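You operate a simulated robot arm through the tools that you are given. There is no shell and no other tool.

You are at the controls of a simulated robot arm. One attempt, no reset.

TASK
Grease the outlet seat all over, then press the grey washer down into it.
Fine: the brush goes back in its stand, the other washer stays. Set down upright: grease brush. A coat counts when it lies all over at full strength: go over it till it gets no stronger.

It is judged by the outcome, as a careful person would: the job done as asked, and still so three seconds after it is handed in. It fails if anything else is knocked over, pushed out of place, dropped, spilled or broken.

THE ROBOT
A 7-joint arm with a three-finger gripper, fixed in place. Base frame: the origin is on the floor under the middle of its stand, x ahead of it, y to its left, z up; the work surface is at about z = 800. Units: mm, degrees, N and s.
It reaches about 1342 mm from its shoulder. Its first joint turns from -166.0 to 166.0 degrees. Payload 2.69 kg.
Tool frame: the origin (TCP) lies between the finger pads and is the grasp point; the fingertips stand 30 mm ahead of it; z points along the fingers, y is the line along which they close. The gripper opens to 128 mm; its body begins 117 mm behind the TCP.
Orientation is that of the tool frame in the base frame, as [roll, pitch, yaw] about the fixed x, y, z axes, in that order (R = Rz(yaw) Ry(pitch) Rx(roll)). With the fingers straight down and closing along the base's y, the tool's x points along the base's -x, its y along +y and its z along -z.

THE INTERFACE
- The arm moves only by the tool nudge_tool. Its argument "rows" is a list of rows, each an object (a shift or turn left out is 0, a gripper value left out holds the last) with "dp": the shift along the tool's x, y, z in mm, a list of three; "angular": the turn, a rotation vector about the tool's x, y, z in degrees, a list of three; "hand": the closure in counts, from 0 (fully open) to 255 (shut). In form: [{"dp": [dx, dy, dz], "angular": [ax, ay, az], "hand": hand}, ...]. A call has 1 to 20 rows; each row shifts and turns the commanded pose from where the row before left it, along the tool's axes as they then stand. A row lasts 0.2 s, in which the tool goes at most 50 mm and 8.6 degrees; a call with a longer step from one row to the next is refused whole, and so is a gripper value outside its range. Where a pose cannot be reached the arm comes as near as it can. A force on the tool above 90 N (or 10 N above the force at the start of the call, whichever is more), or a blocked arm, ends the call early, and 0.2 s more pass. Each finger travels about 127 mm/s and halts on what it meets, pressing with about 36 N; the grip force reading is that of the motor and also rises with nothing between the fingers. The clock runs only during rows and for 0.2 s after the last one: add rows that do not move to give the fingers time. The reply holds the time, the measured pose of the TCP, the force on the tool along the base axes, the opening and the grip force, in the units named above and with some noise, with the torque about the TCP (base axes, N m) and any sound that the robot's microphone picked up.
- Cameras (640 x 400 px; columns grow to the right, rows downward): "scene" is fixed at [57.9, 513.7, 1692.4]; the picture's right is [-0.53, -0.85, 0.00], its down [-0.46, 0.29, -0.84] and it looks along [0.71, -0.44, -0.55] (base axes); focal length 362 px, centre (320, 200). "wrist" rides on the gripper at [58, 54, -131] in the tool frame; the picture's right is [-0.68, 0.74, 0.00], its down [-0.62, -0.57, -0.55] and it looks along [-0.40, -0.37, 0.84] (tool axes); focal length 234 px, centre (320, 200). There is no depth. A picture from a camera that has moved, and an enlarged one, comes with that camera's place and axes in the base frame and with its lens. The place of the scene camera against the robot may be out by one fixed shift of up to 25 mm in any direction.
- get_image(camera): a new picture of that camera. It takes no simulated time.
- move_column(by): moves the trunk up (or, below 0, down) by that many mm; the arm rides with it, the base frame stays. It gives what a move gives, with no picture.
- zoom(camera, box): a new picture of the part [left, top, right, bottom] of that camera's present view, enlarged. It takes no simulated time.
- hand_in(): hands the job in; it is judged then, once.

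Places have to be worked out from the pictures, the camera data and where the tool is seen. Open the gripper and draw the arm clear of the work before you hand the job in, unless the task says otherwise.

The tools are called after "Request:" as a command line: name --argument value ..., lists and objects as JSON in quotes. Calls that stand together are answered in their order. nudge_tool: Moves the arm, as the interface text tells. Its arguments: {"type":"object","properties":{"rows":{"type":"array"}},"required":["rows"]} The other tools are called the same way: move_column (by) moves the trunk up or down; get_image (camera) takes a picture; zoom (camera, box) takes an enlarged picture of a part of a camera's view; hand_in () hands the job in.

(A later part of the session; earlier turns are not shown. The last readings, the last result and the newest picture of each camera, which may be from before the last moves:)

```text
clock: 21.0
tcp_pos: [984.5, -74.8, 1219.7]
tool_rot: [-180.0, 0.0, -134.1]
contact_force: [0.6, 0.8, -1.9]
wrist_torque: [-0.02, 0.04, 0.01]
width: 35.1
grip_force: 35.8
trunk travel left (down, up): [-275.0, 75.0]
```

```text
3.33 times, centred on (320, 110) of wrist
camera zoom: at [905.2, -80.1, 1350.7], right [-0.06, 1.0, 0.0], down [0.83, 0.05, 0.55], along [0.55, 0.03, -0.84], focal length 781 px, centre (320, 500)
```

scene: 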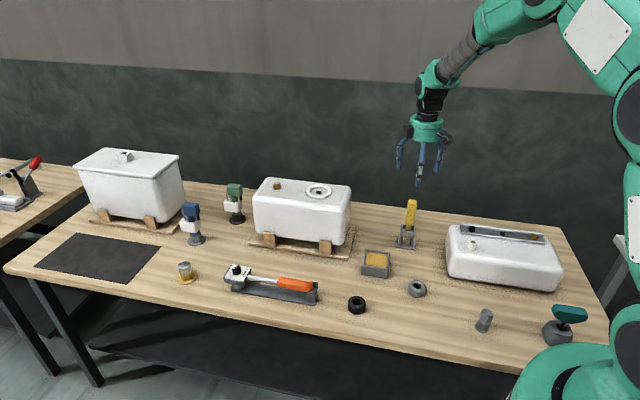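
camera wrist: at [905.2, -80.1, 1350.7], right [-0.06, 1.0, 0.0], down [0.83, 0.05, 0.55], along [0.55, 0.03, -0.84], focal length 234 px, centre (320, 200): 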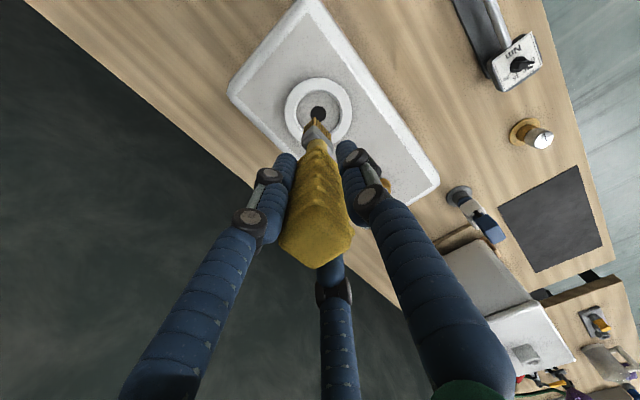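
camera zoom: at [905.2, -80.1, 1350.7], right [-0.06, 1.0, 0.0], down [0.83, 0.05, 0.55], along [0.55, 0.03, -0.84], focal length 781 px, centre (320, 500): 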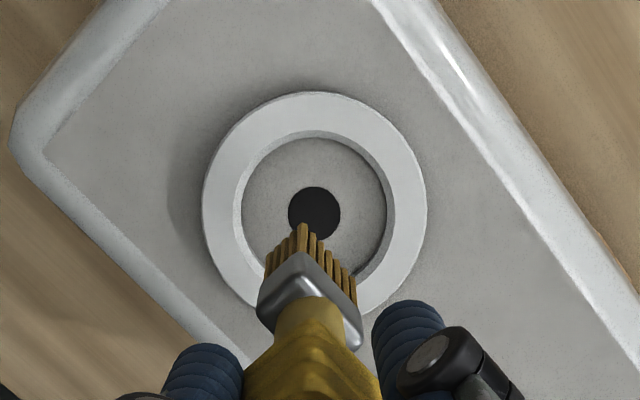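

The hole reads at about (983.5, -78) and the tips hang about 2–3 mm off the TCP axis. I centre the tips on the hole and lower 40 mm to check alignment just above the ring.

Request:
nudge_tool --rows '[{"dp": [0.5, 1.5, 10]}, {"dp": [0, 0, 15]}, {"dp": [0, 0, 15]}, {"dp": [0, 0, 0]}]'

Request:
zoom --camera "scene" --box '[290, 140, 350, 215]'

Request:
zoom --camera "wrist" --box '[270, 60, 370, 160]'

```text
clock: 22.0
tcp_pos: [981.8, -75.3, 1179.0]
tool_rot: [180.0, 0.0, -134.3]
contact_force: [0.5, -0.3, -2.8]
wrist_torque: [0.01, 0.02, -0.02]
width: 35.3
grip_force: 36.0
trunk travel left (down, up): [-275.0, 75.0]
```

```text
5.33 times, centred on (320, 178) of scene
camera zoom: at [57.9, 513.7, 1692.4], right [-0.53, -0.85, 0.0], down [-0.46, 0.29, -0.84], along [0.71, -0.44, -0.55], focal length 1933 px, centre (320, 320)
```

zoom: 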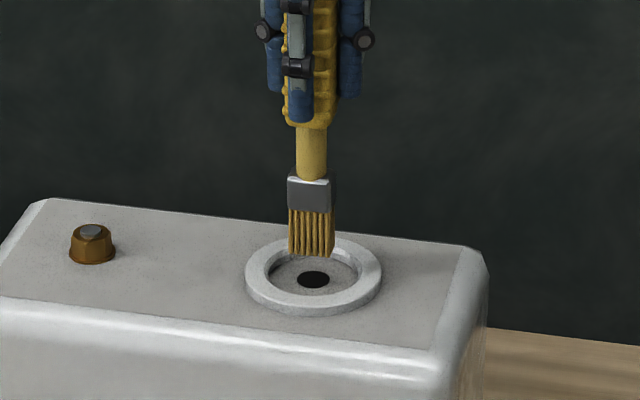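

```text
4.00 times, centred on (320, 110) of wrist
camera zoom: at [903.5, -80.2, 1310.3], right [-0.06, 1.0, 0.0], down [0.83, 0.05, 0.55], along [0.55, 0.03, -0.84], focal length 937 px, centre (320, 560)
```

zoom: 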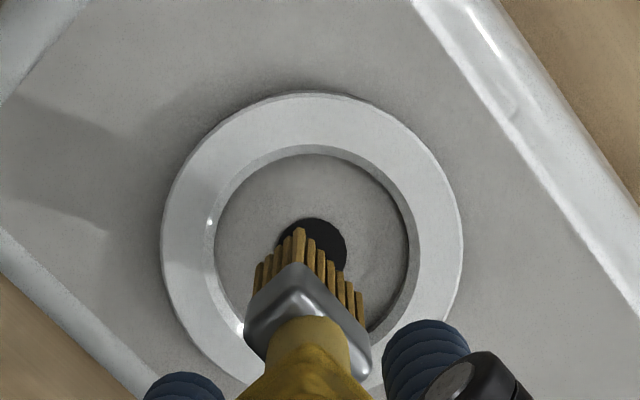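

Tips look about 22 mm above the seat floor and within 2–3 mm of centre. I shift 13 mm along the brush's wide axis (so it lies radially beside the hole), then lower to near contact.

Request:
nudge_tool --rows '[{"dp": [13.4, 1.4, 0]}, {"dp": [0, 0, 8]}, {"dp": [0, 0, 6]}, {"dp": [0, 0, 2]}, {"dp": [0, 0, 2]}, {"dp": [0, 0, 0]}]'

Request:
zoom --camera "scene" --box '[290, 150, 350, 215]'

Request:
zoom --camera "wrist" --box '[270, 60, 370, 160]'

```text
clock: 23.4
tcp_pos: [970.3, -84.2, 1161.7]
tool_rot: [180.0, -0.1, -134.2]
contact_force: [-0.2, -0.5, -1.6]
wrist_torque: [0.04, -0.01, 0.03]
width: 35.5
grip_force: 36.1
trunk travel left (down, up): [-275.0, 75.0]
```

```text
6.15 times, centred on (320, 182) of scene
camera zoom: at [57.9, 513.7, 1692.4], right [-0.53, -0.85, 0.0], down [-0.46, 0.29, -0.84], along [0.71, -0.44, -0.55], focal length 2231 px, centre (320, 308)
```

zoom: 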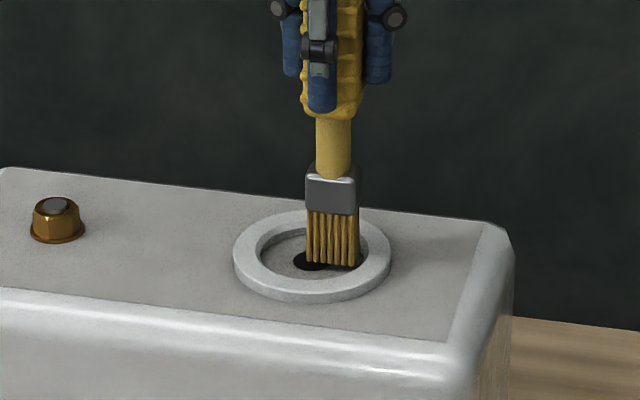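

```text
4.00 times, centred on (320, 110) of wrist
camera zoom: at [893.0, -88.9, 1292.6], right [-0.06, 1.0, 0.0], down [0.83, 0.05, 0.55], along [0.55, 0.03, -0.84], focal length 937 px, centre (320, 560)
```

zoom: 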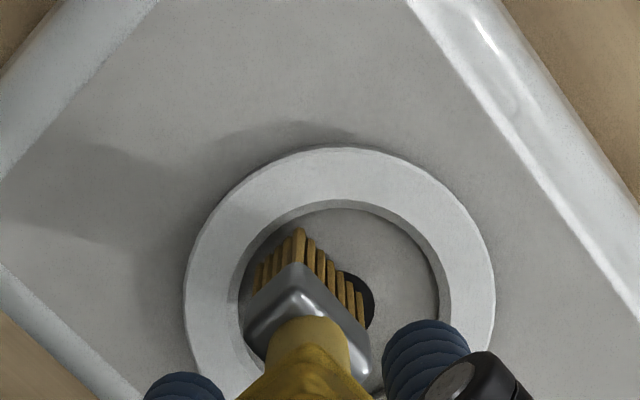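

The bristles span from the hole to the right-hand wall as intended, not yet touching. I lower in 1.5 mm steps until I feel light contact.

Request:
nudge_tool --rows '[{"dp": [0, 0, 1.5]}, {"dp": [0, 0, 1.5]}, {"dp": [0, 0, 0]}]'

```text
clock: 24.2
tcp_pos: [971.9, -84.7, 1158.1]
tool_rot: [-180.0, 0.0, -134.2]
contact_force: [0.6, -0.7, -0.6]
wrist_torque: [0.02, 0.02, -0.01]
width: 35.2
grip_force: 36.0
trunk travel left (down, up): [-275.0, 75.0]
```

Still no contact at z≈1159; I go on down in small steps.

Request:
nudge_tool --rows '[{"dp": [0, 0, 1.5]}, {"dp": [0, 0, 1.5]}, {"dp": [0, 0, 0]}]'

Request:
zoom --camera "scene" --box '[290, 150, 350, 215]'

```text
clock: 25.0
tcp_pos: [971.4, -84.0, 1154.8]
tool_rot: [179.9, 0.0, -134.2]
contact_force: [0.5, -0.4, -0.1]
wrist_torque: [-0.02, 0.03, 0.02]
width: 35.2
grip_force: 36.6
trunk travel left (down, up): [-275.0, 75.0]
```

```text
6.15 times, centred on (320, 182) of scene
camera zoom: at [57.9, 513.7, 1692.4], right [-0.53, -0.85, 0.0], down [-0.46, 0.29, -0.84], along [0.71, -0.44, -0.55], focal length 2231 px, centre (320, 308)
```

zoom: 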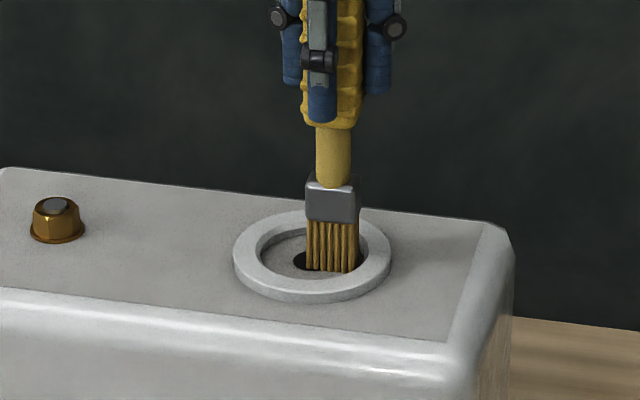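

No contact at z≈1156 either; two more small steps down.

Request:
nudge_tool --rows '[{"dp": [0, 0, 1.5]}, {"dp": [0, 0, 1.5]}, {"dp": [0, 0, 0]}]'

Request:
zoom --camera "scene" --box '[290, 150, 350, 215]'

Request:
zoom --camera "wrist" --box '[270, 60, 370, 160]'

```text
clock: 25.8
tcp_pos: [971.1, -84.0, 1154.9]
tool_rot: [-179.8, 0.1, -134.2]
contact_force: [-0.9, 0.5, 17.6]
wrist_torque: [0.07, 0.12, -0.01]
width: 35.4
grip_force: 35.8
trunk travel left (down, up): [-275.0, 75.0]
```

```text
6.15 times, centred on (320, 182) of scene
camera zoom: at [57.9, 513.7, 1692.4], right [-0.53, -0.85, 0.0], down [-0.46, 0.29, -0.84], along [0.71, -0.44, -0.55], focal length 2231 px, centre (320, 308)
```

zoom: 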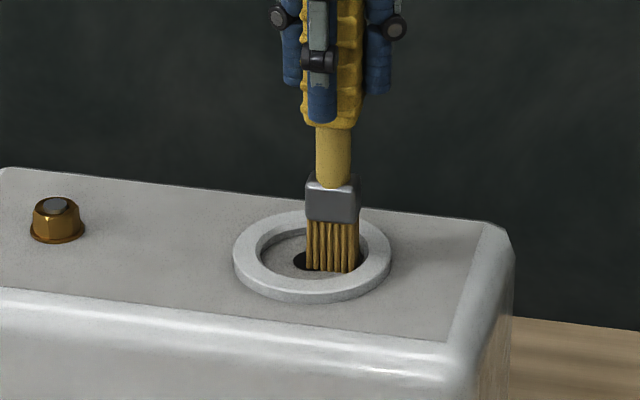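

```text
4.00 times, centred on (320, 110) of wrist
camera zoom: at [892.4, -88.8, 1286.4], right [-0.06, 1.0, 0.0], down [0.83, 0.05, 0.55], along [0.55, 0.03, -0.83], focal length 937 px, centre (320, 560)
```

zoom: 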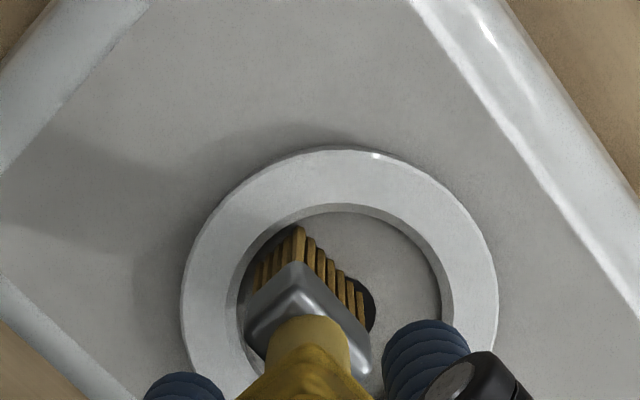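

Contact is at TCP z≈1155 (17 N with 2 mm overtravel), so the seat floor is found. I ease up 1 mm, shift 2 mm outward and sweep the brush round the hole, turning the tool so the wide side stays radial.

Request:
nudge_tool --rows '[{"dp": [2, 0, -1]}, {"dp": [-0.69, 2.05, 0], "angular": [0, 0, 8]}, {"dp": [-0.69, 2.05, 0], "angular": [0, 0, 8]}, {"dp": [-0.69, 2.05, 0], "angular": [0, 0, 8]}, {"dp": [-0.69, 2.05, 0], "angular": [0, 0, 8]}, {"dp": [-0.69, 2.05, 0], "angular": [0, 0, 8]}, {"dp": [-0.69, 2.05, 0], "angular": [0, 0, 8]}, {"dp": [0, 0, 0]}]'

Request:
zoom --camera "scene" --box '[290, 150, 350, 215]'

Request:
zoom --camera "wrist" --box '[270, 60, 370, 160]'

```text
clock: 27.6
tcp_pos: [970.6, -72.7, 1156.2]
tool_rot: [-180.0, 0.2, 177.6]
contact_force: [28.5, 4.2, 29.5]
wrist_torque: [0.08, -3.54, 0.88]
width: 41.3
grip_force: 35.7
trunk travel left (down, up): [-275.0, 75.0]
```

```text
6.15 times, centred on (320, 182) of scene
camera zoom: at [57.9, 513.7, 1692.4], right [-0.53, -0.85, 0.0], down [-0.46, 0.29, -0.84], along [0.71, -0.44, -0.55], focal length 2231 px, centre (320, 308)
```

zoom: 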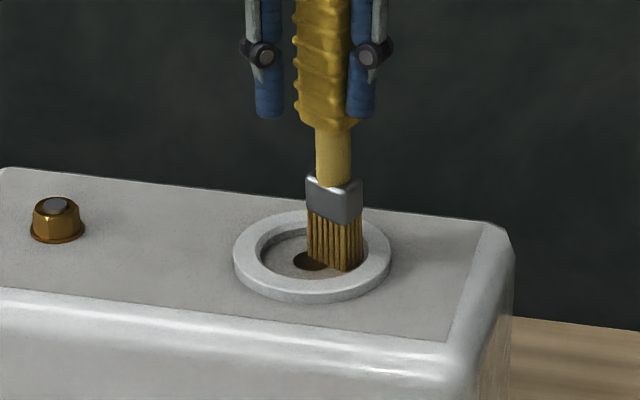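

```text
4.00 times, centred on (320, 110) of wrist
camera zoom: at [914.1, -17.3, 1287.1], right [0.71, 0.71, 0.0], down [0.59, -0.59, 0.55], along [0.39, -0.39, -0.83], focal length 937 px, centre (320, 560)
```

zoom: 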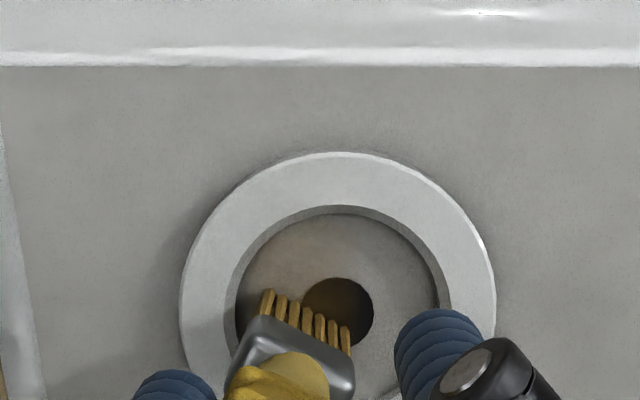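

The brush caught: 28 N sideways, and the handle has turned in the grip (width 41 mm). I stop sweeping and lift straight up at once to relieve it and look.

Request:
nudge_tool --rows '[{"dp": [0, 0, -2]}, {"dp": [0, 0, -3]}, {"dp": [0, 0, -5]}, {"dp": [0, 0, -10]}, {"dp": [0, 0, -10]}, {"dp": [0, 0, 0]}]'

Request:
zoom --camera "scene" --box '[280, 110, 360, 215]'

Request:
get_image --camera "wrist"

Request:
zoom --camera "wrist" --box '[270, 60, 370, 160]'

```text
clock: 29.0
tcp_pos: [968.0, -73.7, 1181.4]
tool_rot: [-179.9, 0.0, 177.8]
contact_force: [-0.2, -0.4, -1.7]
wrist_torque: [0.0, 0.01, 0.01]
width: 36.2
grip_force: 36.0
trunk travel left (down, up): [-275.0, 75.0]
```

```text
3.81 times, centred on (320, 162) of scene
camera zoom: at [57.9, 513.7, 1692.4], right [-0.53, -0.85, 0.0], down [-0.46, 0.29, -0.84], along [0.71, -0.44, -0.55], focal length 1381 px, centre (320, 343)
```

zoom: 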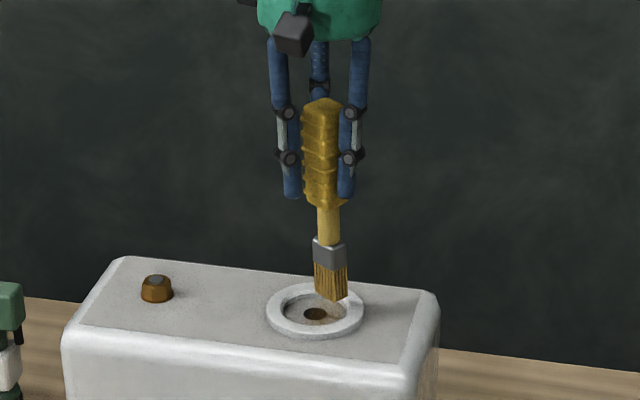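

```text
taken
camera wrist: at [913.0, -18.1, 1313.8], right [0.7, 0.71, 0.0], down [0.59, -0.59, 0.55], along [0.39, -0.39, -0.84], focal length 234 px, centre (320, 200)
```

wrist: 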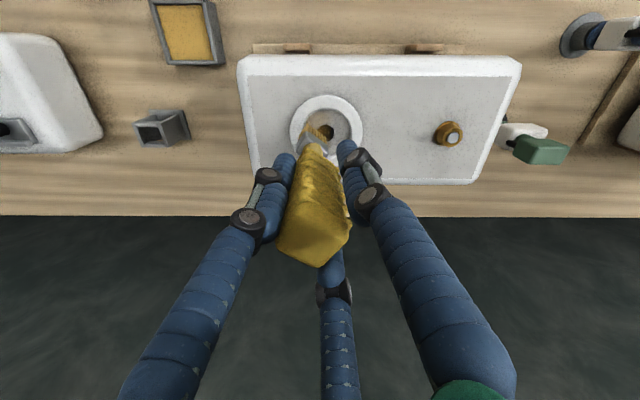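

```text
4.00 times, centred on (320, 110) of wrist
camera zoom: at [913.0, -18.1, 1313.8], right [0.7, 0.71, 0.0], down [0.59, -0.59, 0.55], along [0.39, -0.39, -0.84], focal length 937 px, centre (320, 560)
```

zoom: 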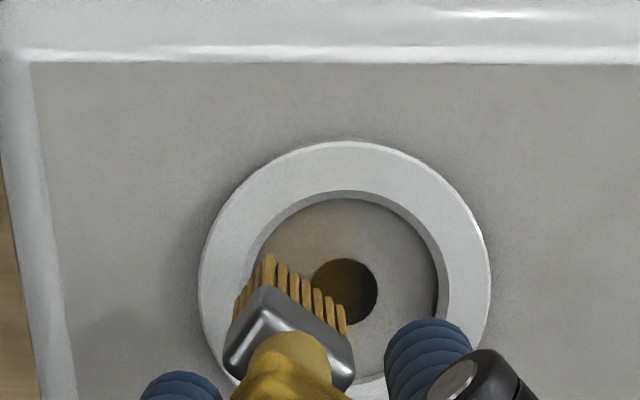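

The brush is still held, turned about 12–20° and slightly tilted in the grip. I zoom in to see how the coat is showing on the seat.

Request:
zoom --camera "wrist" --box '[295, 95, 345, 145]'

Request:
zoom --camera "scene" --box '[300, 175, 340, 205]'

```text
8.00 times, centred on (320, 120) of wrist
camera zoom: at [913.0, -18.1, 1313.8], right [0.7, 0.71, 0.0], down [0.59, -0.59, 0.55], along [0.39, -0.39, -0.84], focal length 1873 px, centre (320, 840)
```

zoom: 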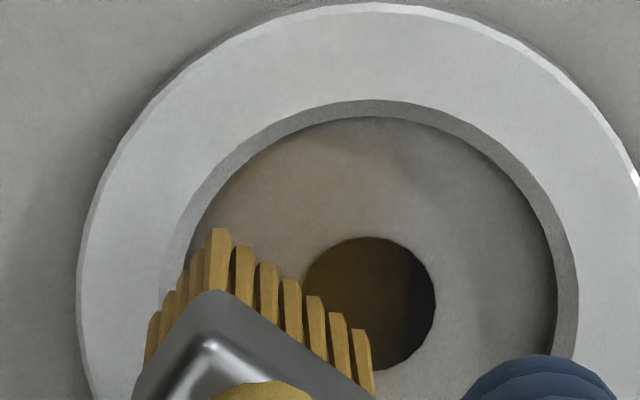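

```text
13.33 times, centred on (320, 190) of scene
camera zoom: at [57.9, 513.7, 1692.4], right [-0.53, -0.85, 0.0], down [-0.46, 0.29, -0.84], along [0.71, -0.44, -0.55], focal length 4833 px, centre (320, 333)
```

zoom: 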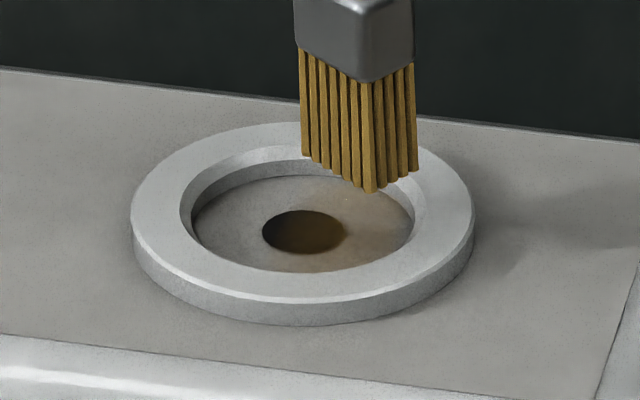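

The coat spreads softly around where the bristles were (right half lightly tinted). The brush now leans about 4–5° with its tips toward -y, so I tilt the tool by 4.5° to stand the brush upright again, then look.

Request:
nudge_tool --rows '[{"dp": [0, 0, -6], "angular": [-2.25, 0, 0]}, {"dp": [0, 0, 0], "angular": [-2.25, 0, 0]}, {"dp": [0, 0, 0]}]'

Request:
zoom --camera "scene" --box '[280, 100, 360, 215]'

Request:
zoom --camera "wrist" --box '[260, 60, 380, 180]'

```text
clock: 29.8
tcp_pos: [969.5, -73.6, 1189.8]
tool_rot: [175.5, 0.0, 177.9]
contact_force: [-0.5, 0.6, -1.8]
wrist_torque: [0.02, -0.03, -0.01]
width: 36.3
grip_force: 36.0
trunk travel left (down, up): [-275.0, 75.0]
```

```text
3.48 times, centred on (320, 158) of scene
camera zoom: at [57.9, 513.7, 1692.4], right [-0.53, -0.85, 0.0], down [-0.46, 0.29, -0.84], along [0.71, -0.44, -0.55], focal length 1261 px, centre (320, 348)
```

zoom: 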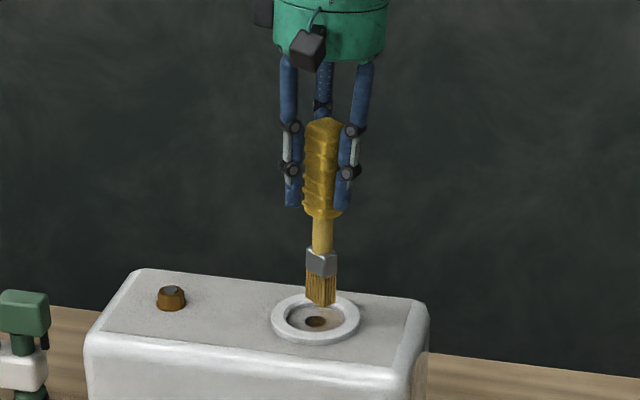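

```text
3.33 times, centred on (320, 120) of wrist
camera zoom: at [913.0, -28.5, 1324.3], right [0.7, 0.71, 0.06], down [0.59, -0.63, 0.5], along [0.39, -0.32, -0.86], focal length 781 px, centre (320, 467)
```

zoom: 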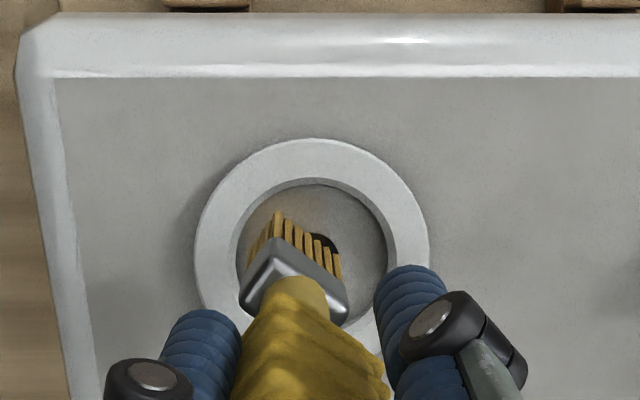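

The brush is vertical again in the scene view, with its tips about (-13, +4) mm from the seat centre. I bring it to a safe spot inside the recess and lower to just above contact height.

Request:
nudge_tool --rows '[{"dp": [-3.29, -4.56, -0.36]}, {"dp": [0, -0.785, 9.97]}, {"dp": [0, -0.785, 9.97]}, {"dp": [0, -0.63, 7.98]}, {"dp": [0, 0, 0]}]'

Request:
zoom --camera "scene" --box '[300, 165, 340, 205]'

Request:
zoom --camera "wrist" --box '[270, 80, 370, 180]'

```text
clock: 31.0
tcp_pos: [971.2, -78.3, 1161.0]
tool_rot: [175.5, -0.1, 177.9]
contact_force: [1.8, -0.2, -1.7]
wrist_torque: [-0.01, 0.01, -0.02]
width: 36.2
grip_force: 36.0
trunk travel left (down, up): [-275.0, 75.0]
```

```text
10.00 times, centred on (320, 185) of scene
camera zoom: at [57.9, 513.7, 1692.4], right [-0.53, -0.85, 0.0], down [-0.46, 0.29, -0.84], along [0.71, -0.44, -0.55], focal length 3625 px, centre (320, 350)
```

zoom: 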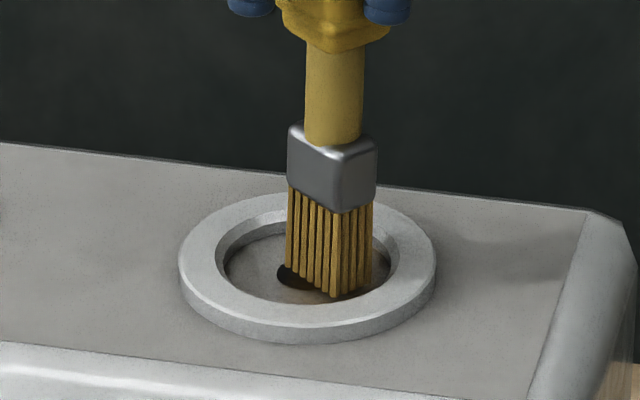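

```text
4.00 times, centred on (320, 130) of wrist
camera zoom: at [916.1, -33.2, 1296.2], right [0.7, 0.71, 0.06], down [0.59, -0.63, 0.5], along [0.39, -0.32, -0.86], focal length 937 px, centre (320, 480)
```

zoom: 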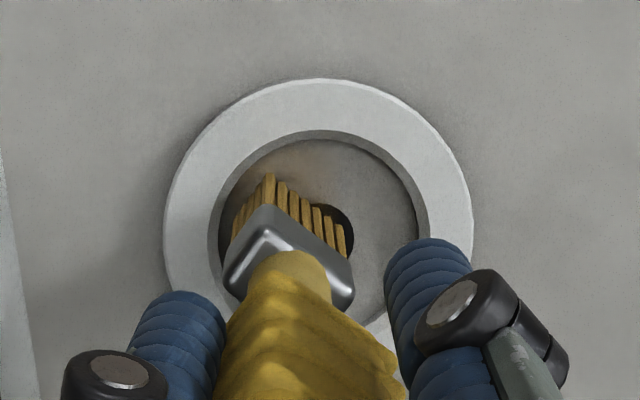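

The bristles are inside the recess with about 4 mm to the wall. I lower in 1.5 mm steps to touch the floor lightly.

Request:
nudge_tool --rows '[{"dp": [0, -0.118, 1.495]}, {"dp": [0, -0.118, 1.495]}, {"dp": [0, 0, 0]}]'

```text
clock: 31.8
tcp_pos: [972.9, -79.0, 1158.3]
tool_rot: [175.5, 0.0, 177.9]
contact_force: [-1.1, -0.1, -1.0]
wrist_torque: [-0.01, -0.04, 0.0]
width: 36.2
grip_force: 35.9
trunk travel left (down, up): [-275.0, 75.0]
```

No contact yet at z≈1159; continuing with 1 mm steps.

Request:
nudge_tool --rows '[{"dp": [0, -0.0785, 0.997]}, {"dp": [0, -0.0785, 0.997]}, {"dp": [0, 0, 0]}]'

```text
clock: 32.6
tcp_pos: [971.7, -78.1, 1156.6]
tool_rot: [175.5, 0.0, 177.8]
contact_force: [0.7, -0.6, -1.8]
wrist_torque: [0.04, -0.02, 0.04]
width: 36.0
grip_force: 35.9
trunk travel left (down, up): [-275.0, 75.0]
```

Still free at z≈1157; two more 1 mm steps.

Request:
nudge_tool --rows '[{"dp": [0, -0.0785, 0.997]}, {"dp": [0, -0.0785, 0.997]}, {"dp": [0, 0, 0]}]'

```text
clock: 33.4
tcp_pos: [972.5, -78.2, 1157.0]
tool_rot: [175.5, 0.1, 177.9]
contact_force: [-0.6, 0.1, 7.1]
wrist_torque: [-0.05, 0.19, -0.01]
width: 35.9
grip_force: 36.1
trunk travel left (down, up): [-275.0, 75.0]
```

Light contact at about 8 N. I ease off half a millimetre and try a short, slow stroke by pure translation, watching the forces.

Request:
nudge_tool --rows '[{"dp": [0, 0.04, -0.5]}, {"dp": [-0.43, 1.71, 0.135]}, {"dp": [-0.43, 1.71, 0.135]}, {"dp": [-0.43, 1.71, 0.135]}, {"dp": [-0.647, 1.323, 0.104]}, {"dp": [-0.647, 1.323, 0.104]}, {"dp": [-0.647, 1.323, 0.104]}, {"dp": [0, 0, 0]}]'

Request:
zoom --camera "scene" --box '[300, 165, 340, 205]'

Request:
zoom --camera "wrist" --box '[270, 80, 370, 180]'

```text
clock: 35.2
tcp_pos: [973.7, -68.9, 1156.6]
tool_rot: [175.5, 0.0, 177.9]
contact_force: [-2.9, -7.2, 9.7]
wrist_torque: [-1.02, 0.53, 0.01]
width: 35.8
grip_force: 35.8
trunk travel left (down, up): [-275.0, 75.0]
```

```text
10.00 times, centred on (320, 185) of scene
camera zoom: at [57.9, 513.7, 1692.4], right [-0.53, -0.85, 0.0], down [-0.46, 0.29, -0.84], along [0.71, -0.44, -0.55], focal length 3625 px, centre (320, 350)
```

zoom: 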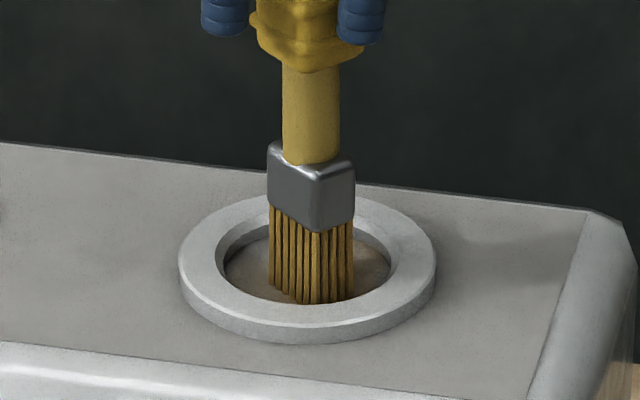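

```text
4.00 times, centred on (320, 130) of wrist
camera zoom: at [918.3, -24.1, 1290.4], right [0.7, 0.71, 0.06], down [0.59, -0.63, 0.5], along [0.39, -0.32, -0.86], focal length 937 px, centre (320, 480)
```

zoom: 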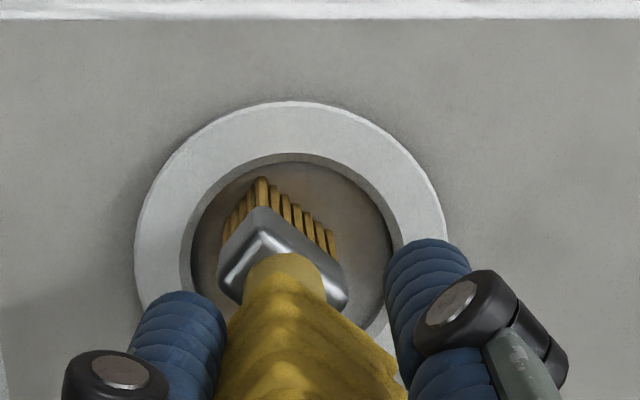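

The stroke works: sideways drag is about 8 N and the brush holds. I continue gently round the far half of the recess at slightly lighter pressure.

Request:
nudge_tool --rows '[{"dp": [0, 0.02, -0.3]}, {"dp": [-2.22, 2.733, 0.215]}, {"dp": [-2.22, 2.733, 0.215]}, {"dp": [-3.155, -1.56, -0.123]}, {"dp": [-3.155, -1.56, -0.123]}, {"dp": [-1.86, -1.432, -0.113]}, {"dp": [-1.86, -1.432, -0.113]}, {"dp": [0, 0, 0]}]'

Request:
zoom --camera "scene" --box '[300, 165, 340, 205]'

Request:
zoom --camera "wrist" --box '[270, 80, 370, 180]'

```text
clock: 37.0
tcp_pos: [990.6, -70.9, 1155.7]
tool_rot: [175.6, -0.1, 177.7]
contact_force: [-1.2, 0.5, 0.0]
wrist_torque: [0.09, 0.17, -0.01]
width: 35.8
grip_force: 35.9
trunk travel left (down, up): [-275.0, 75.0]
```

```text
10.00 times, centred on (320, 185) of scene
camera zoom: at [57.9, 513.7, 1692.4], right [-0.53, -0.85, 0.0], down [-0.46, 0.29, -0.84], along [0.71, -0.44, -0.55], focal length 3625 px, centre (320, 350)
```

zoom: 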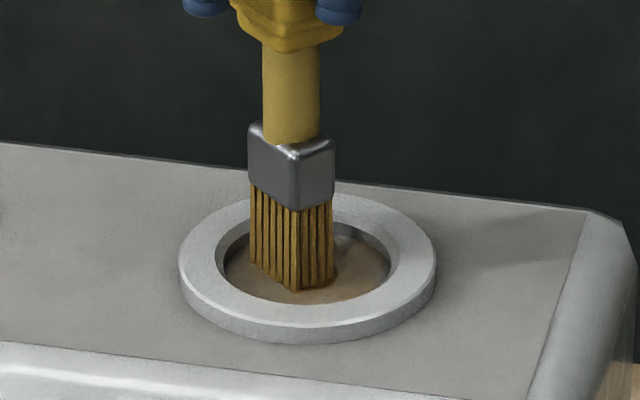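

```text
4.00 times, centred on (320, 130) of wrist
camera zoom: at [933.5, -25.4, 1290.4], right [0.7, 0.71, 0.06], down [0.59, -0.63, 0.5], along [0.39, -0.32, -0.86], focal length 937 px, centre (320, 480)
```

zoom: 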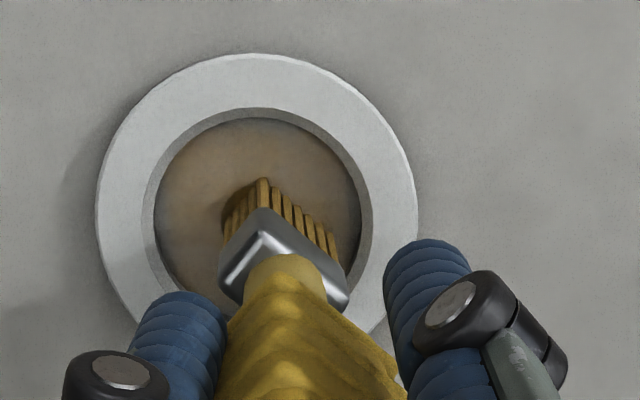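

The coat is spreading well; pressure has dropped to almost nothing here. I press 0.3 mm more and continue round the back side.

Request:
nudge_tool --rows '[{"dp": [0, -0.02, 0.3]}, {"dp": [-1.809, -2.422, -0.191]}, {"dp": [-1.809, -2.422, -0.191]}, {"dp": [0.637, -2.944, -0.231]}, {"dp": [0.637, -2.944, -0.231]}, {"dp": [1.083, -2.069, -0.163]}, {"dp": [1.083, -2.069, -0.163]}, {"dp": [0, 0, 0]}]'

Request:
zoom --camera "scene" --box '[300, 165, 340, 205]'

Request:
zoom --camera "wrist" --box '[270, 80, 370, 180]'

```text
clock: 38.8
tcp_pos: [990.0, -84.6, 1155.2]
tool_rot: [175.5, 0.1, 177.8]
contact_force: [1.3, 2.5, 5.7]
wrist_torque: [0.24, -0.09, 0.08]
width: 35.5
grip_force: 35.9
trunk travel left (down, up): [-275.0, 75.0]
```

```text
10.00 times, centred on (320, 185) of scene
camera zoom: at [57.9, 513.7, 1692.4], right [-0.53, -0.85, 0.0], down [-0.46, 0.29, -0.84], along [0.71, -0.44, -0.55], focal length 3625 px, centre (320, 350)
```

zoom: 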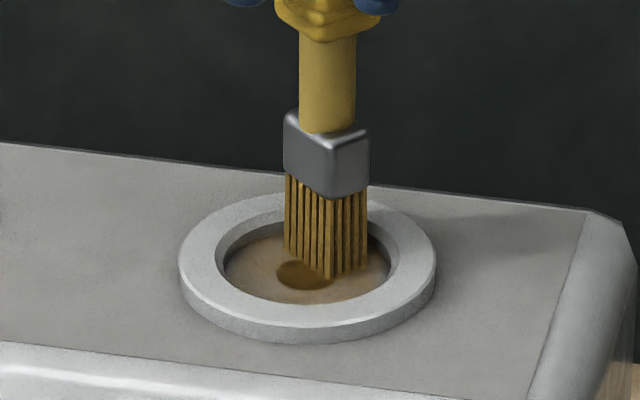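

```text
4.00 times, centred on (320, 130) of wrist
camera zoom: at [932.9, -40.3, 1290.3], right [0.7, 0.71, 0.06], down [0.59, -0.63, 0.5], along [0.39, -0.32, -0.86], focal length 937 px, centre (320, 480)
```

zoom: 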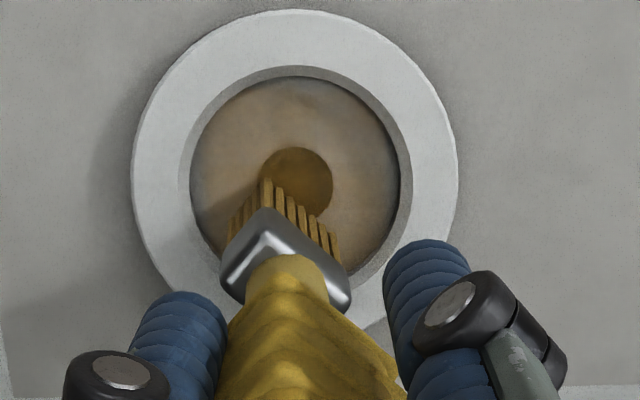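

The tint deepens evenly; force is about 7 N. I carry on round the remaining side of the loop.

Request:
nudge_tool --rows '[{"dp": [2.22, -2.733, -0.215]}, {"dp": [2.22, -2.733, -0.215]}, {"dp": [3.155, 1.56, 0.123]}, {"dp": [3.155, 1.56, 0.123]}, {"dp": [1.86, 1.432, 0.113]}, {"dp": [1.86, 1.432, 0.113]}, {"dp": [1.809, 2.422, 0.191]}, {"dp": [1.809, 2.422, 0.191]}, {"dp": [0, 0, 0]}]'

Request:
zoom --camera "scene" --box '[300, 165, 340, 205]'

Request:
zoom --camera "wrist" --box '[270, 80, 370, 180]'

```text
clock: 40.8
tcp_pos: [971.2, -80.3, 1154.5]
tool_rot: [175.6, 0.0, 177.8]
contact_force: [2.9, -4.0, 8.3]
wrist_torque: [-0.77, -0.19, 0.08]
width: 35.5
grip_force: 35.9
trunk travel left (down, up): [-275.0, 75.0]
```

```text
10.00 times, centred on (320, 185) of scene
camera zoom: at [57.9, 513.7, 1692.4], right [-0.53, -0.85, 0.0], down [-0.46, 0.29, -0.84], along [0.71, -0.44, -0.55], focal length 3625 px, centre (320, 350)
```

zoom: 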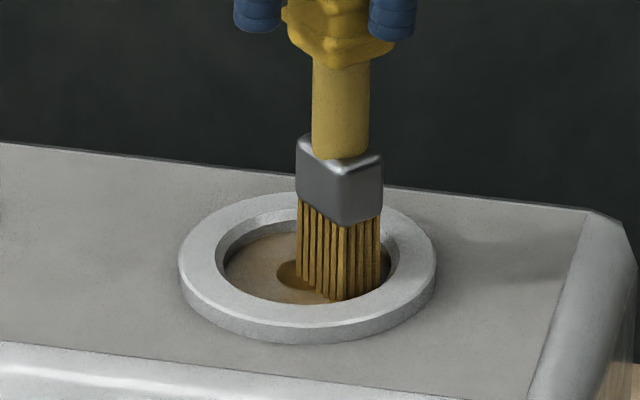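

```text
4.00 times, centred on (320, 130) of wrist
camera zoom: at [914.7, -34.3, 1290.4], right [0.7, 0.71, 0.06], down [0.59, -0.63, 0.5], along [0.39, -0.32, -0.86], focal length 937 px, centre (320, 480)
```

zoom: 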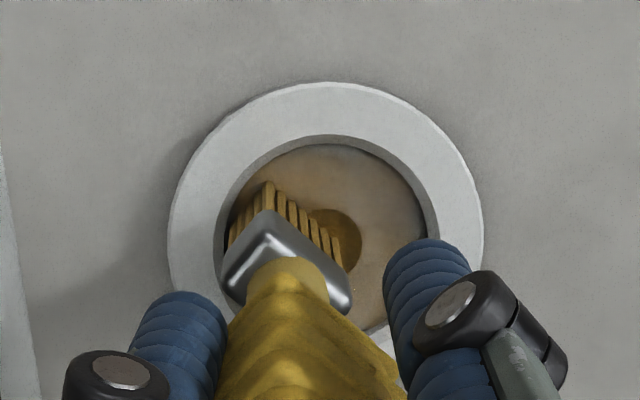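

One full loop is done and the whole floor is tinted. I make a second loop, easing the height a little on the side where it pressed harder.

Request:
nudge_tool --rows '[{"dp": [-0.637, 2.944, 0.031]}, {"dp": [-0.637, 2.944, 0.231]}, {"dp": [-1.083, 2.069, 0.163]}, {"dp": [-1.083, 2.069, 0.163]}, {"dp": [-2.22, 2.733, 0.215]}, {"dp": [-2.22, 2.733, 0.215]}, {"dp": [-3.155, -1.56, -0.023]}, {"dp": [-3.155, -1.56, -0.023]}, {"dp": [-1.86, -1.432, -0.063]}, {"dp": [-1.86, -1.432, -0.113]}, {"dp": [-1.809, -2.422, -0.191]}, {"dp": [-1.809, -2.422, -0.191]}, {"dp": [0.637, -2.944, -0.231]}, {"dp": [0.637, -2.944, -0.231]}, {"dp": [1.083, -2.069, -0.163]}, {"dp": [1.083, -2.069, -0.163]}, {"dp": [0, 0, 0]}]'

Request:
zoom --camera "scene" --box '[300, 165, 340, 205]'

Request:
zoom --camera "wrist" --box '[270, 80, 370, 180]'

```text
clock: 44.4
tcp_pos: [990.3, -84.7, 1155.0]
tool_rot: [175.5, 0.0, 177.8]
contact_force: [1.0, 7.2, 2.9]
wrist_torque: [0.94, -0.07, 0.09]
width: 35.5
grip_force: 35.9
trunk travel left (down, up): [-275.0, 75.0]
```

```text
10.00 times, centred on (320, 185) of scene
camera zoom: at [57.9, 513.7, 1692.4], right [-0.53, -0.85, 0.0], down [-0.46, 0.29, -0.84], along [0.71, -0.44, -0.55], focal length 3625 px, centre (320, 350)
```

zoom: 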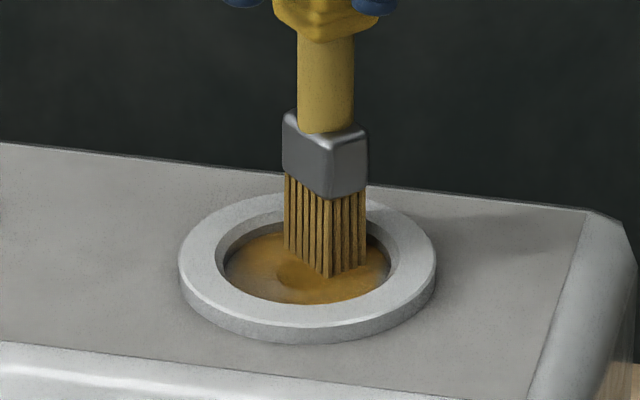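

```text
4.00 times, centred on (320, 130) of wrist
camera zoom: at [933.3, -39.7, 1290.1], right [0.7, 0.71, 0.06], down [0.59, -0.63, 0.5], along [0.39, -0.32, -0.86], focal length 937 px, centre (320, 480)
```

zoom: 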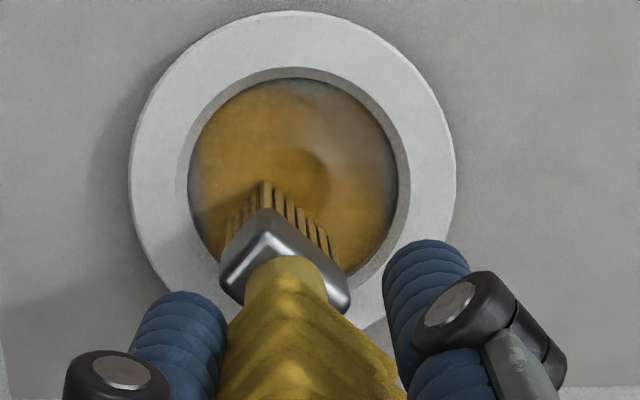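

The coat is now much stronger; the +y side (upper right in the wrist view) is still weaker, where contact was lightest. I finish the loop and press slightly more along that side.

Request:
nudge_tool --rows '[{"dp": [2.22, -2.733, -0.215]}, {"dp": [2.22, -2.733, -0.215]}, {"dp": [3.155, 1.56, 0.123]}, {"dp": [3.155, 1.56, 0.123]}, {"dp": [1.86, 1.432, 0.113]}, {"dp": [1.86, 1.432, 0.113]}, {"dp": [1.809, 2.422, 0.191]}, {"dp": [1.809, 2.422, 0.191]}, {"dp": [-0.637, 2.944, 0.131]}, {"dp": [-0.637, 2.944, 0.231]}, {"dp": [-1.083, 2.069, 0.163]}, {"dp": [-1.083, 2.069, 0.163]}, {"dp": [-2.22, 2.733, 0.215]}, {"dp": [-2.22, 2.733, 0.215]}, {"dp": [-3.155, -1.56, 0.077]}, {"dp": [-3.155, -1.56, 0.077]}, {"dp": [-1.86, -1.432, -0.113]}, {"dp": [0, 0, 0]}]'

Request:
zoom --camera "scene" --box '[300, 165, 340, 205]'

Request:
zoom --camera "wrist" --box '[270, 80, 370, 180]'

```text
clock: 48.2
tcp_pos: [987.1, -69.5, 1155.0]
tool_rot: [175.5, 0.1, 177.7]
contact_force: [-3.4, 2.5, 3.8]
wrist_torque: [0.3, 0.38, -0.04]
width: 35.6
grip_force: 35.7
trunk travel left (down, up): [-275.0, 75.0]
```

```text
10.00 times, centred on (320, 185) of scene
camera zoom: at [57.9, 513.7, 1692.4], right [-0.53, -0.85, 0.0], down [-0.46, 0.29, -0.84], along [0.71, -0.44, -0.55], focal length 3625 px, centre (320, 350)
```

zoom: 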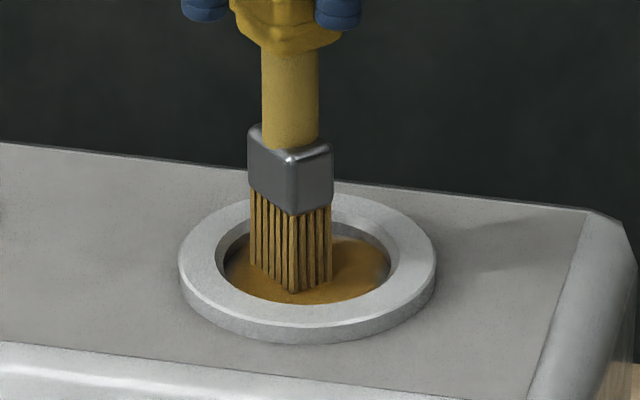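

```text
4.00 times, centred on (320, 130) of wrist
camera zoom: at [931.2, -23.7, 1290.0], right [0.7, 0.71, 0.06], down [0.59, -0.63, 0.5], along [0.39, -0.32, -0.86], focal length 937 px, centre (320, 480)
```

zoom: 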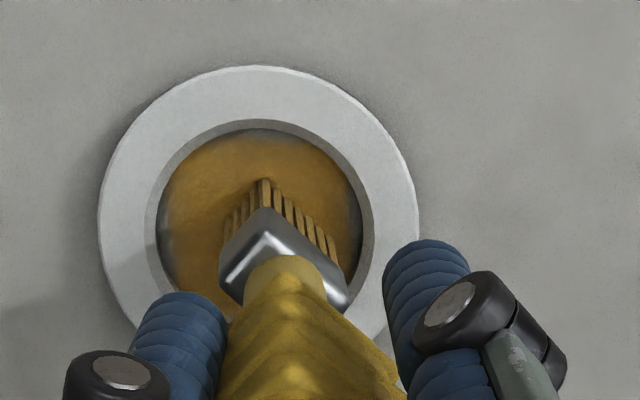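

The floor is close to the tray's grease colour now. I lift off and shift aside to see the whole seat.

Request:
nudge_tool --rows '[{"dp": [0, 0.785, -9.97]}, {"dp": [0, 1.57, -19.94]}, {"dp": [0, 1.57, -19.94]}, {"dp": [-18.2, -16.6, -1.3]}, {"dp": [-18.2, -16.6, -1.3]}, {"dp": [0, 0, 0]}]'

Request:
zoom --camera "scene" --box '[290, 150, 350, 205]'

Request:
zoom --camera "wrist" --box '[260, 50, 360, 150]'

```text
clock: 49.6
tcp_pos: [1023.0, -102.1, 1204.9]
tool_rot: [175.6, -0.1, 177.9]
contact_force: [-0.5, -0.6, -1.9]
wrist_torque: [0.03, 0.03, -0.02]
width: 35.4
grip_force: 36.0
trunk travel left (down, up): [-275.0, 75.0]
```

```text
7.27 times, centred on (320, 178) of scene
camera zoom: at [57.9, 513.7, 1692.4], right [-0.53, -0.85, 0.0], down [-0.46, 0.29, -0.84], along [0.71, -0.44, -0.55], focal length 2636 px, centre (320, 364)
```

zoom: 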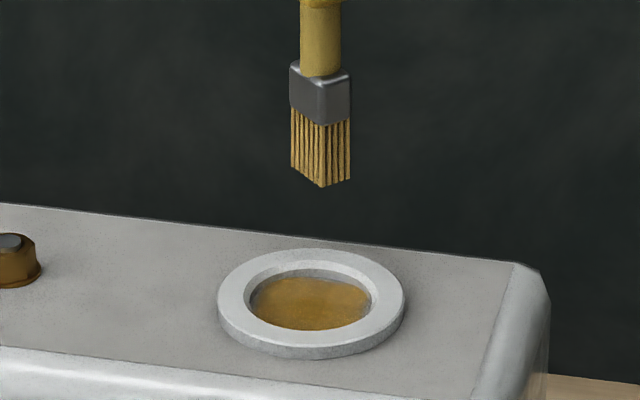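

```text
4.00 times, centred on (310, 100) of wrist
camera zoom: at [966.5, -58.4, 1339.9], right [0.7, 0.71, 0.06], down [0.59, -0.63, 0.5], along [0.39, -0.32, -0.86], focal length 937 px, centre (360, 600)
```

zoom: 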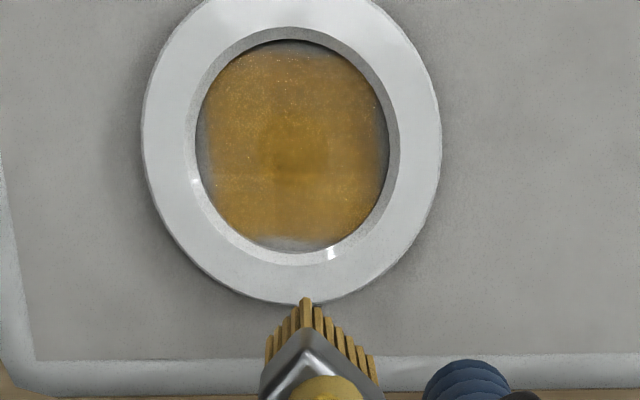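

Now I can see it: the coat is strong in the middle, but narrow strips by the wall (bottom and left in the wrist view) are bare, and the bristles look paler. I go back to the tray for more grease first.

Request:
nudge_tool --rows '[{"dp": [0, 1.57, -19.94]}, {"dp": [39.73, -9.43, -0.74]}, {"dp": [39.73, -9.43, -0.74]}, {"dp": [39.73, -9.43, -0.74]}, {"dp": [39.73, -9.43, -0.74]}, {"dp": [39.73, -9.43, -0.74]}, {"dp": [39.73, -9.43, -0.74]}, {"dp": [39.73, -9.43, -0.74]}, {"dp": [0, 0, 0]}]'

Request:
zoom --camera "scene" --box '[340, 90, 440, 290]'

Request:
zoom --camera "wrist" --box '[260, 50, 380, 170]'

```text
clock: 51.6
tcp_pos: [742.2, -158.4, 1223.6]
tool_rot: [175.4, 0.0, 177.8]
contact_force: [-0.3, 0.3, -0.9]
wrist_torque: [0.04, -0.05, -0.01]
width: 34.9
grip_force: 35.8
trunk travel left (down, up): [-275.0, 75.0]
```

```text
2.00 times, centred on (390, 190) of scene
camera zoom: at [57.9, 513.7, 1692.4], right [-0.53, -0.85, 0.0], down [-0.46, 0.29, -0.84], along [0.71, -0.44, -0.55], focal length 725 px, centre (180, 220)
```

zoom: 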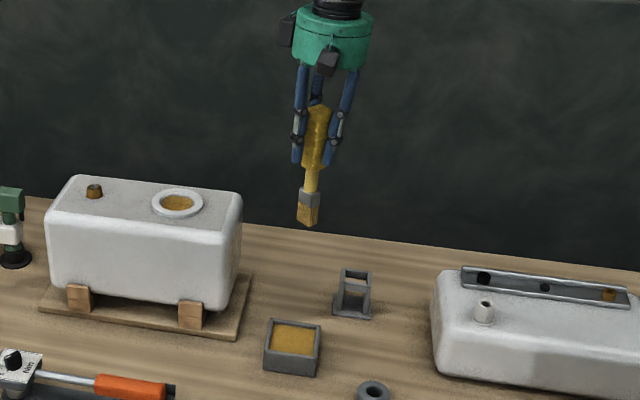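

```text
3.33 times, centred on (320, 110) of wrist
camera zoom: at [685.6, -113.2, 1359.5], right [0.7, 0.71, 0.06], down [0.59, -0.63, 0.5], along [0.39, -0.32, -0.86], focal length 781 px, centre (320, 500)
```

zoom: 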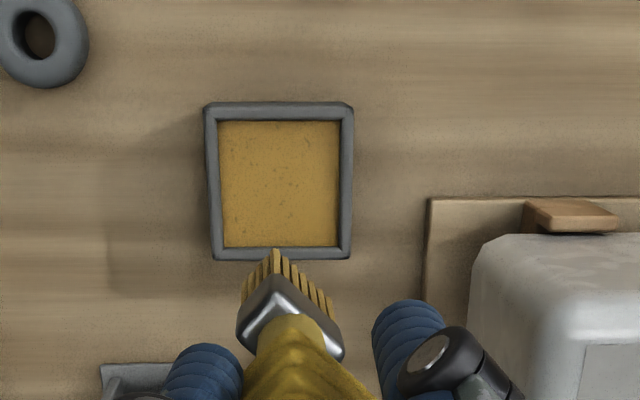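

The tips are within a few mm of the tray's centre. I lower to about 20 mm above the grease, then in small steps.

Request:
nudge_tool --rows '[{"dp": [0, -2.94, 37.4]}, {"dp": [0, -2.94, 37.4]}, {"dp": [0, -2.94, 37.4]}, {"dp": [0, -2.94, 37.4]}, {"dp": [0, -2.94, 37.4]}, {"dp": [0, -2.94, 37.4]}, {"dp": [0, 0, 0]}, {"dp": [0, -0.94, 11.96]}, {"dp": [0, 0, 0]}]'

Request:
zoom --camera "scene" --box '[340, 200, 420, 290]'

Request:
zoom --camera "wrist" --box '[260, 50, 380, 170]'

```text
clock: 53.6
tcp_pos: [743.7, -158.8, 987.9]
tool_rot: [175.5, 0.0, 177.8]
contact_force: [-0.3, -0.3, -1.2]
wrist_torque: [0.02, 0.01, -0.01]
width: 35.5
grip_force: 35.6
trunk travel left (down, up): [-275.0, 75.0]
```

```text
4.44 times, centred on (380, 245) of scene
camera zoom: at [57.9, 513.7, 1692.4], right [-0.53, -0.85, 0.0], down [-0.46, 0.29, -0.84], along [0.71, -0.44, -0.55], focal length 1611 px, centre (53, 0)
```

zoom: 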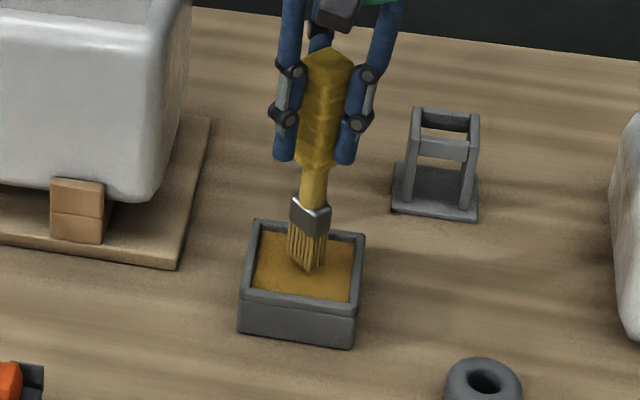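

```text
3.33 times, centred on (320, 110) of wrist
camera zoom: at [687.0, -114.1, 1122.5], right [0.7, 0.71, 0.06], down [0.59, -0.63, 0.5], along [0.39, -0.32, -0.86], focal length 781 px, centre (320, 500)
```

zoom: 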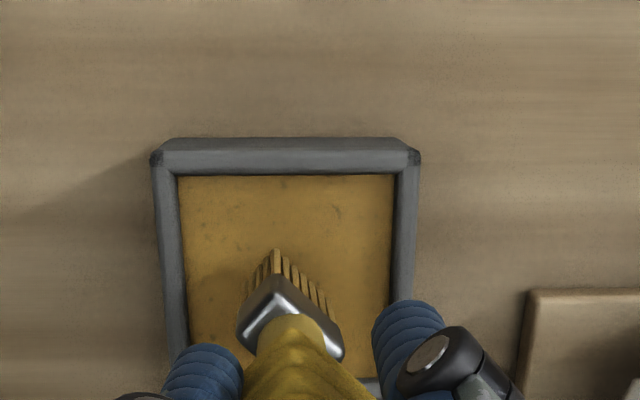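

Centred in the tray. I go down in small steps to touch the grease.

Request:
nudge_tool --rows '[{"dp": [0, -0.236, 2.99]}, {"dp": [0, -0.236, 2.99]}, {"dp": [0, -0.157, 1.994]}, {"dp": [0, -0.157, 1.994]}, {"dp": [0, 0, 0]}]'

Request:
zoom --camera "scene" --box '[350, 210, 410, 280]'

```text
clock: 54.8
tcp_pos: [742.3, -157.6, 977.6]
tool_rot: [175.5, 0.0, 177.8]
contact_force: [0.0, -0.6, -1.0]
wrist_torque: [0.03, 0.01, 0.0]
width: 35.4
grip_force: 35.7
trunk travel left (down, up): [-275.0, 75.0]
```

```text
5.71 times, centred on (380, 245) of scene
camera zoom: at [57.9, 513.7, 1692.4], right [-0.53, -0.85, 0.0], down [-0.46, 0.29, -0.84], along [0.71, -0.44, -0.55], focal length 2071 px, centre (-23, -57)
```

zoom: 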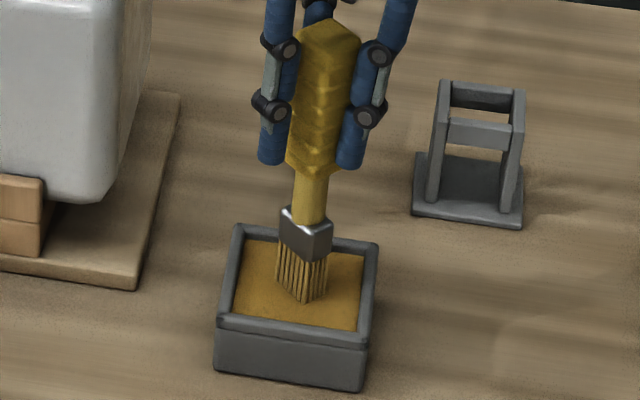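

Not touching yet at z≈978; two more small steps.

Request:
nudge_tool --rows '[{"dp": [0, -0.118, 1.495]}, {"dp": [0, -0.118, 1.495]}, {"dp": [0, 0, 0]}]'

Request:
zoom --camera "scene" --box '[350, 210, 410, 280]'

```text
clock: 55.6
tcp_pos: [744.4, -158.1, 977.1]
tool_rot: [175.5, 0.2, 177.7]
contact_force: [-4.1, 0.6, 24.1]
wrist_torque: [-0.06, 0.66, -0.04]
width: 35.3
grip_force: 35.7
trunk travel left (down, up): [-275.0, 75.0]
```

```text
5.71 times, centred on (380, 245) of scene
camera zoom: at [57.9, 513.7, 1692.4], right [-0.53, -0.85, 0.0], down [-0.46, 0.29, -0.84], along [0.71, -0.44, -0.55], focal length 2071 px, centre (-23, -57)
```

zoom: 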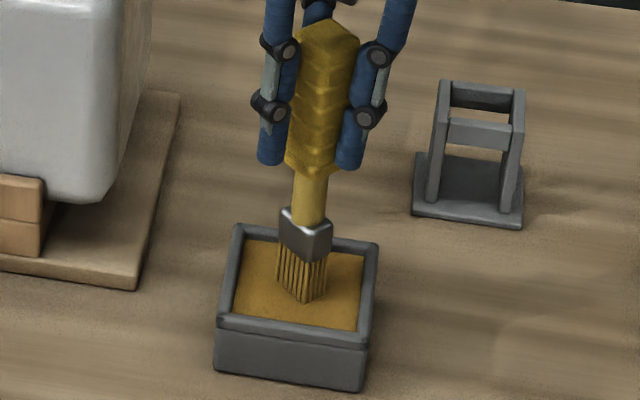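

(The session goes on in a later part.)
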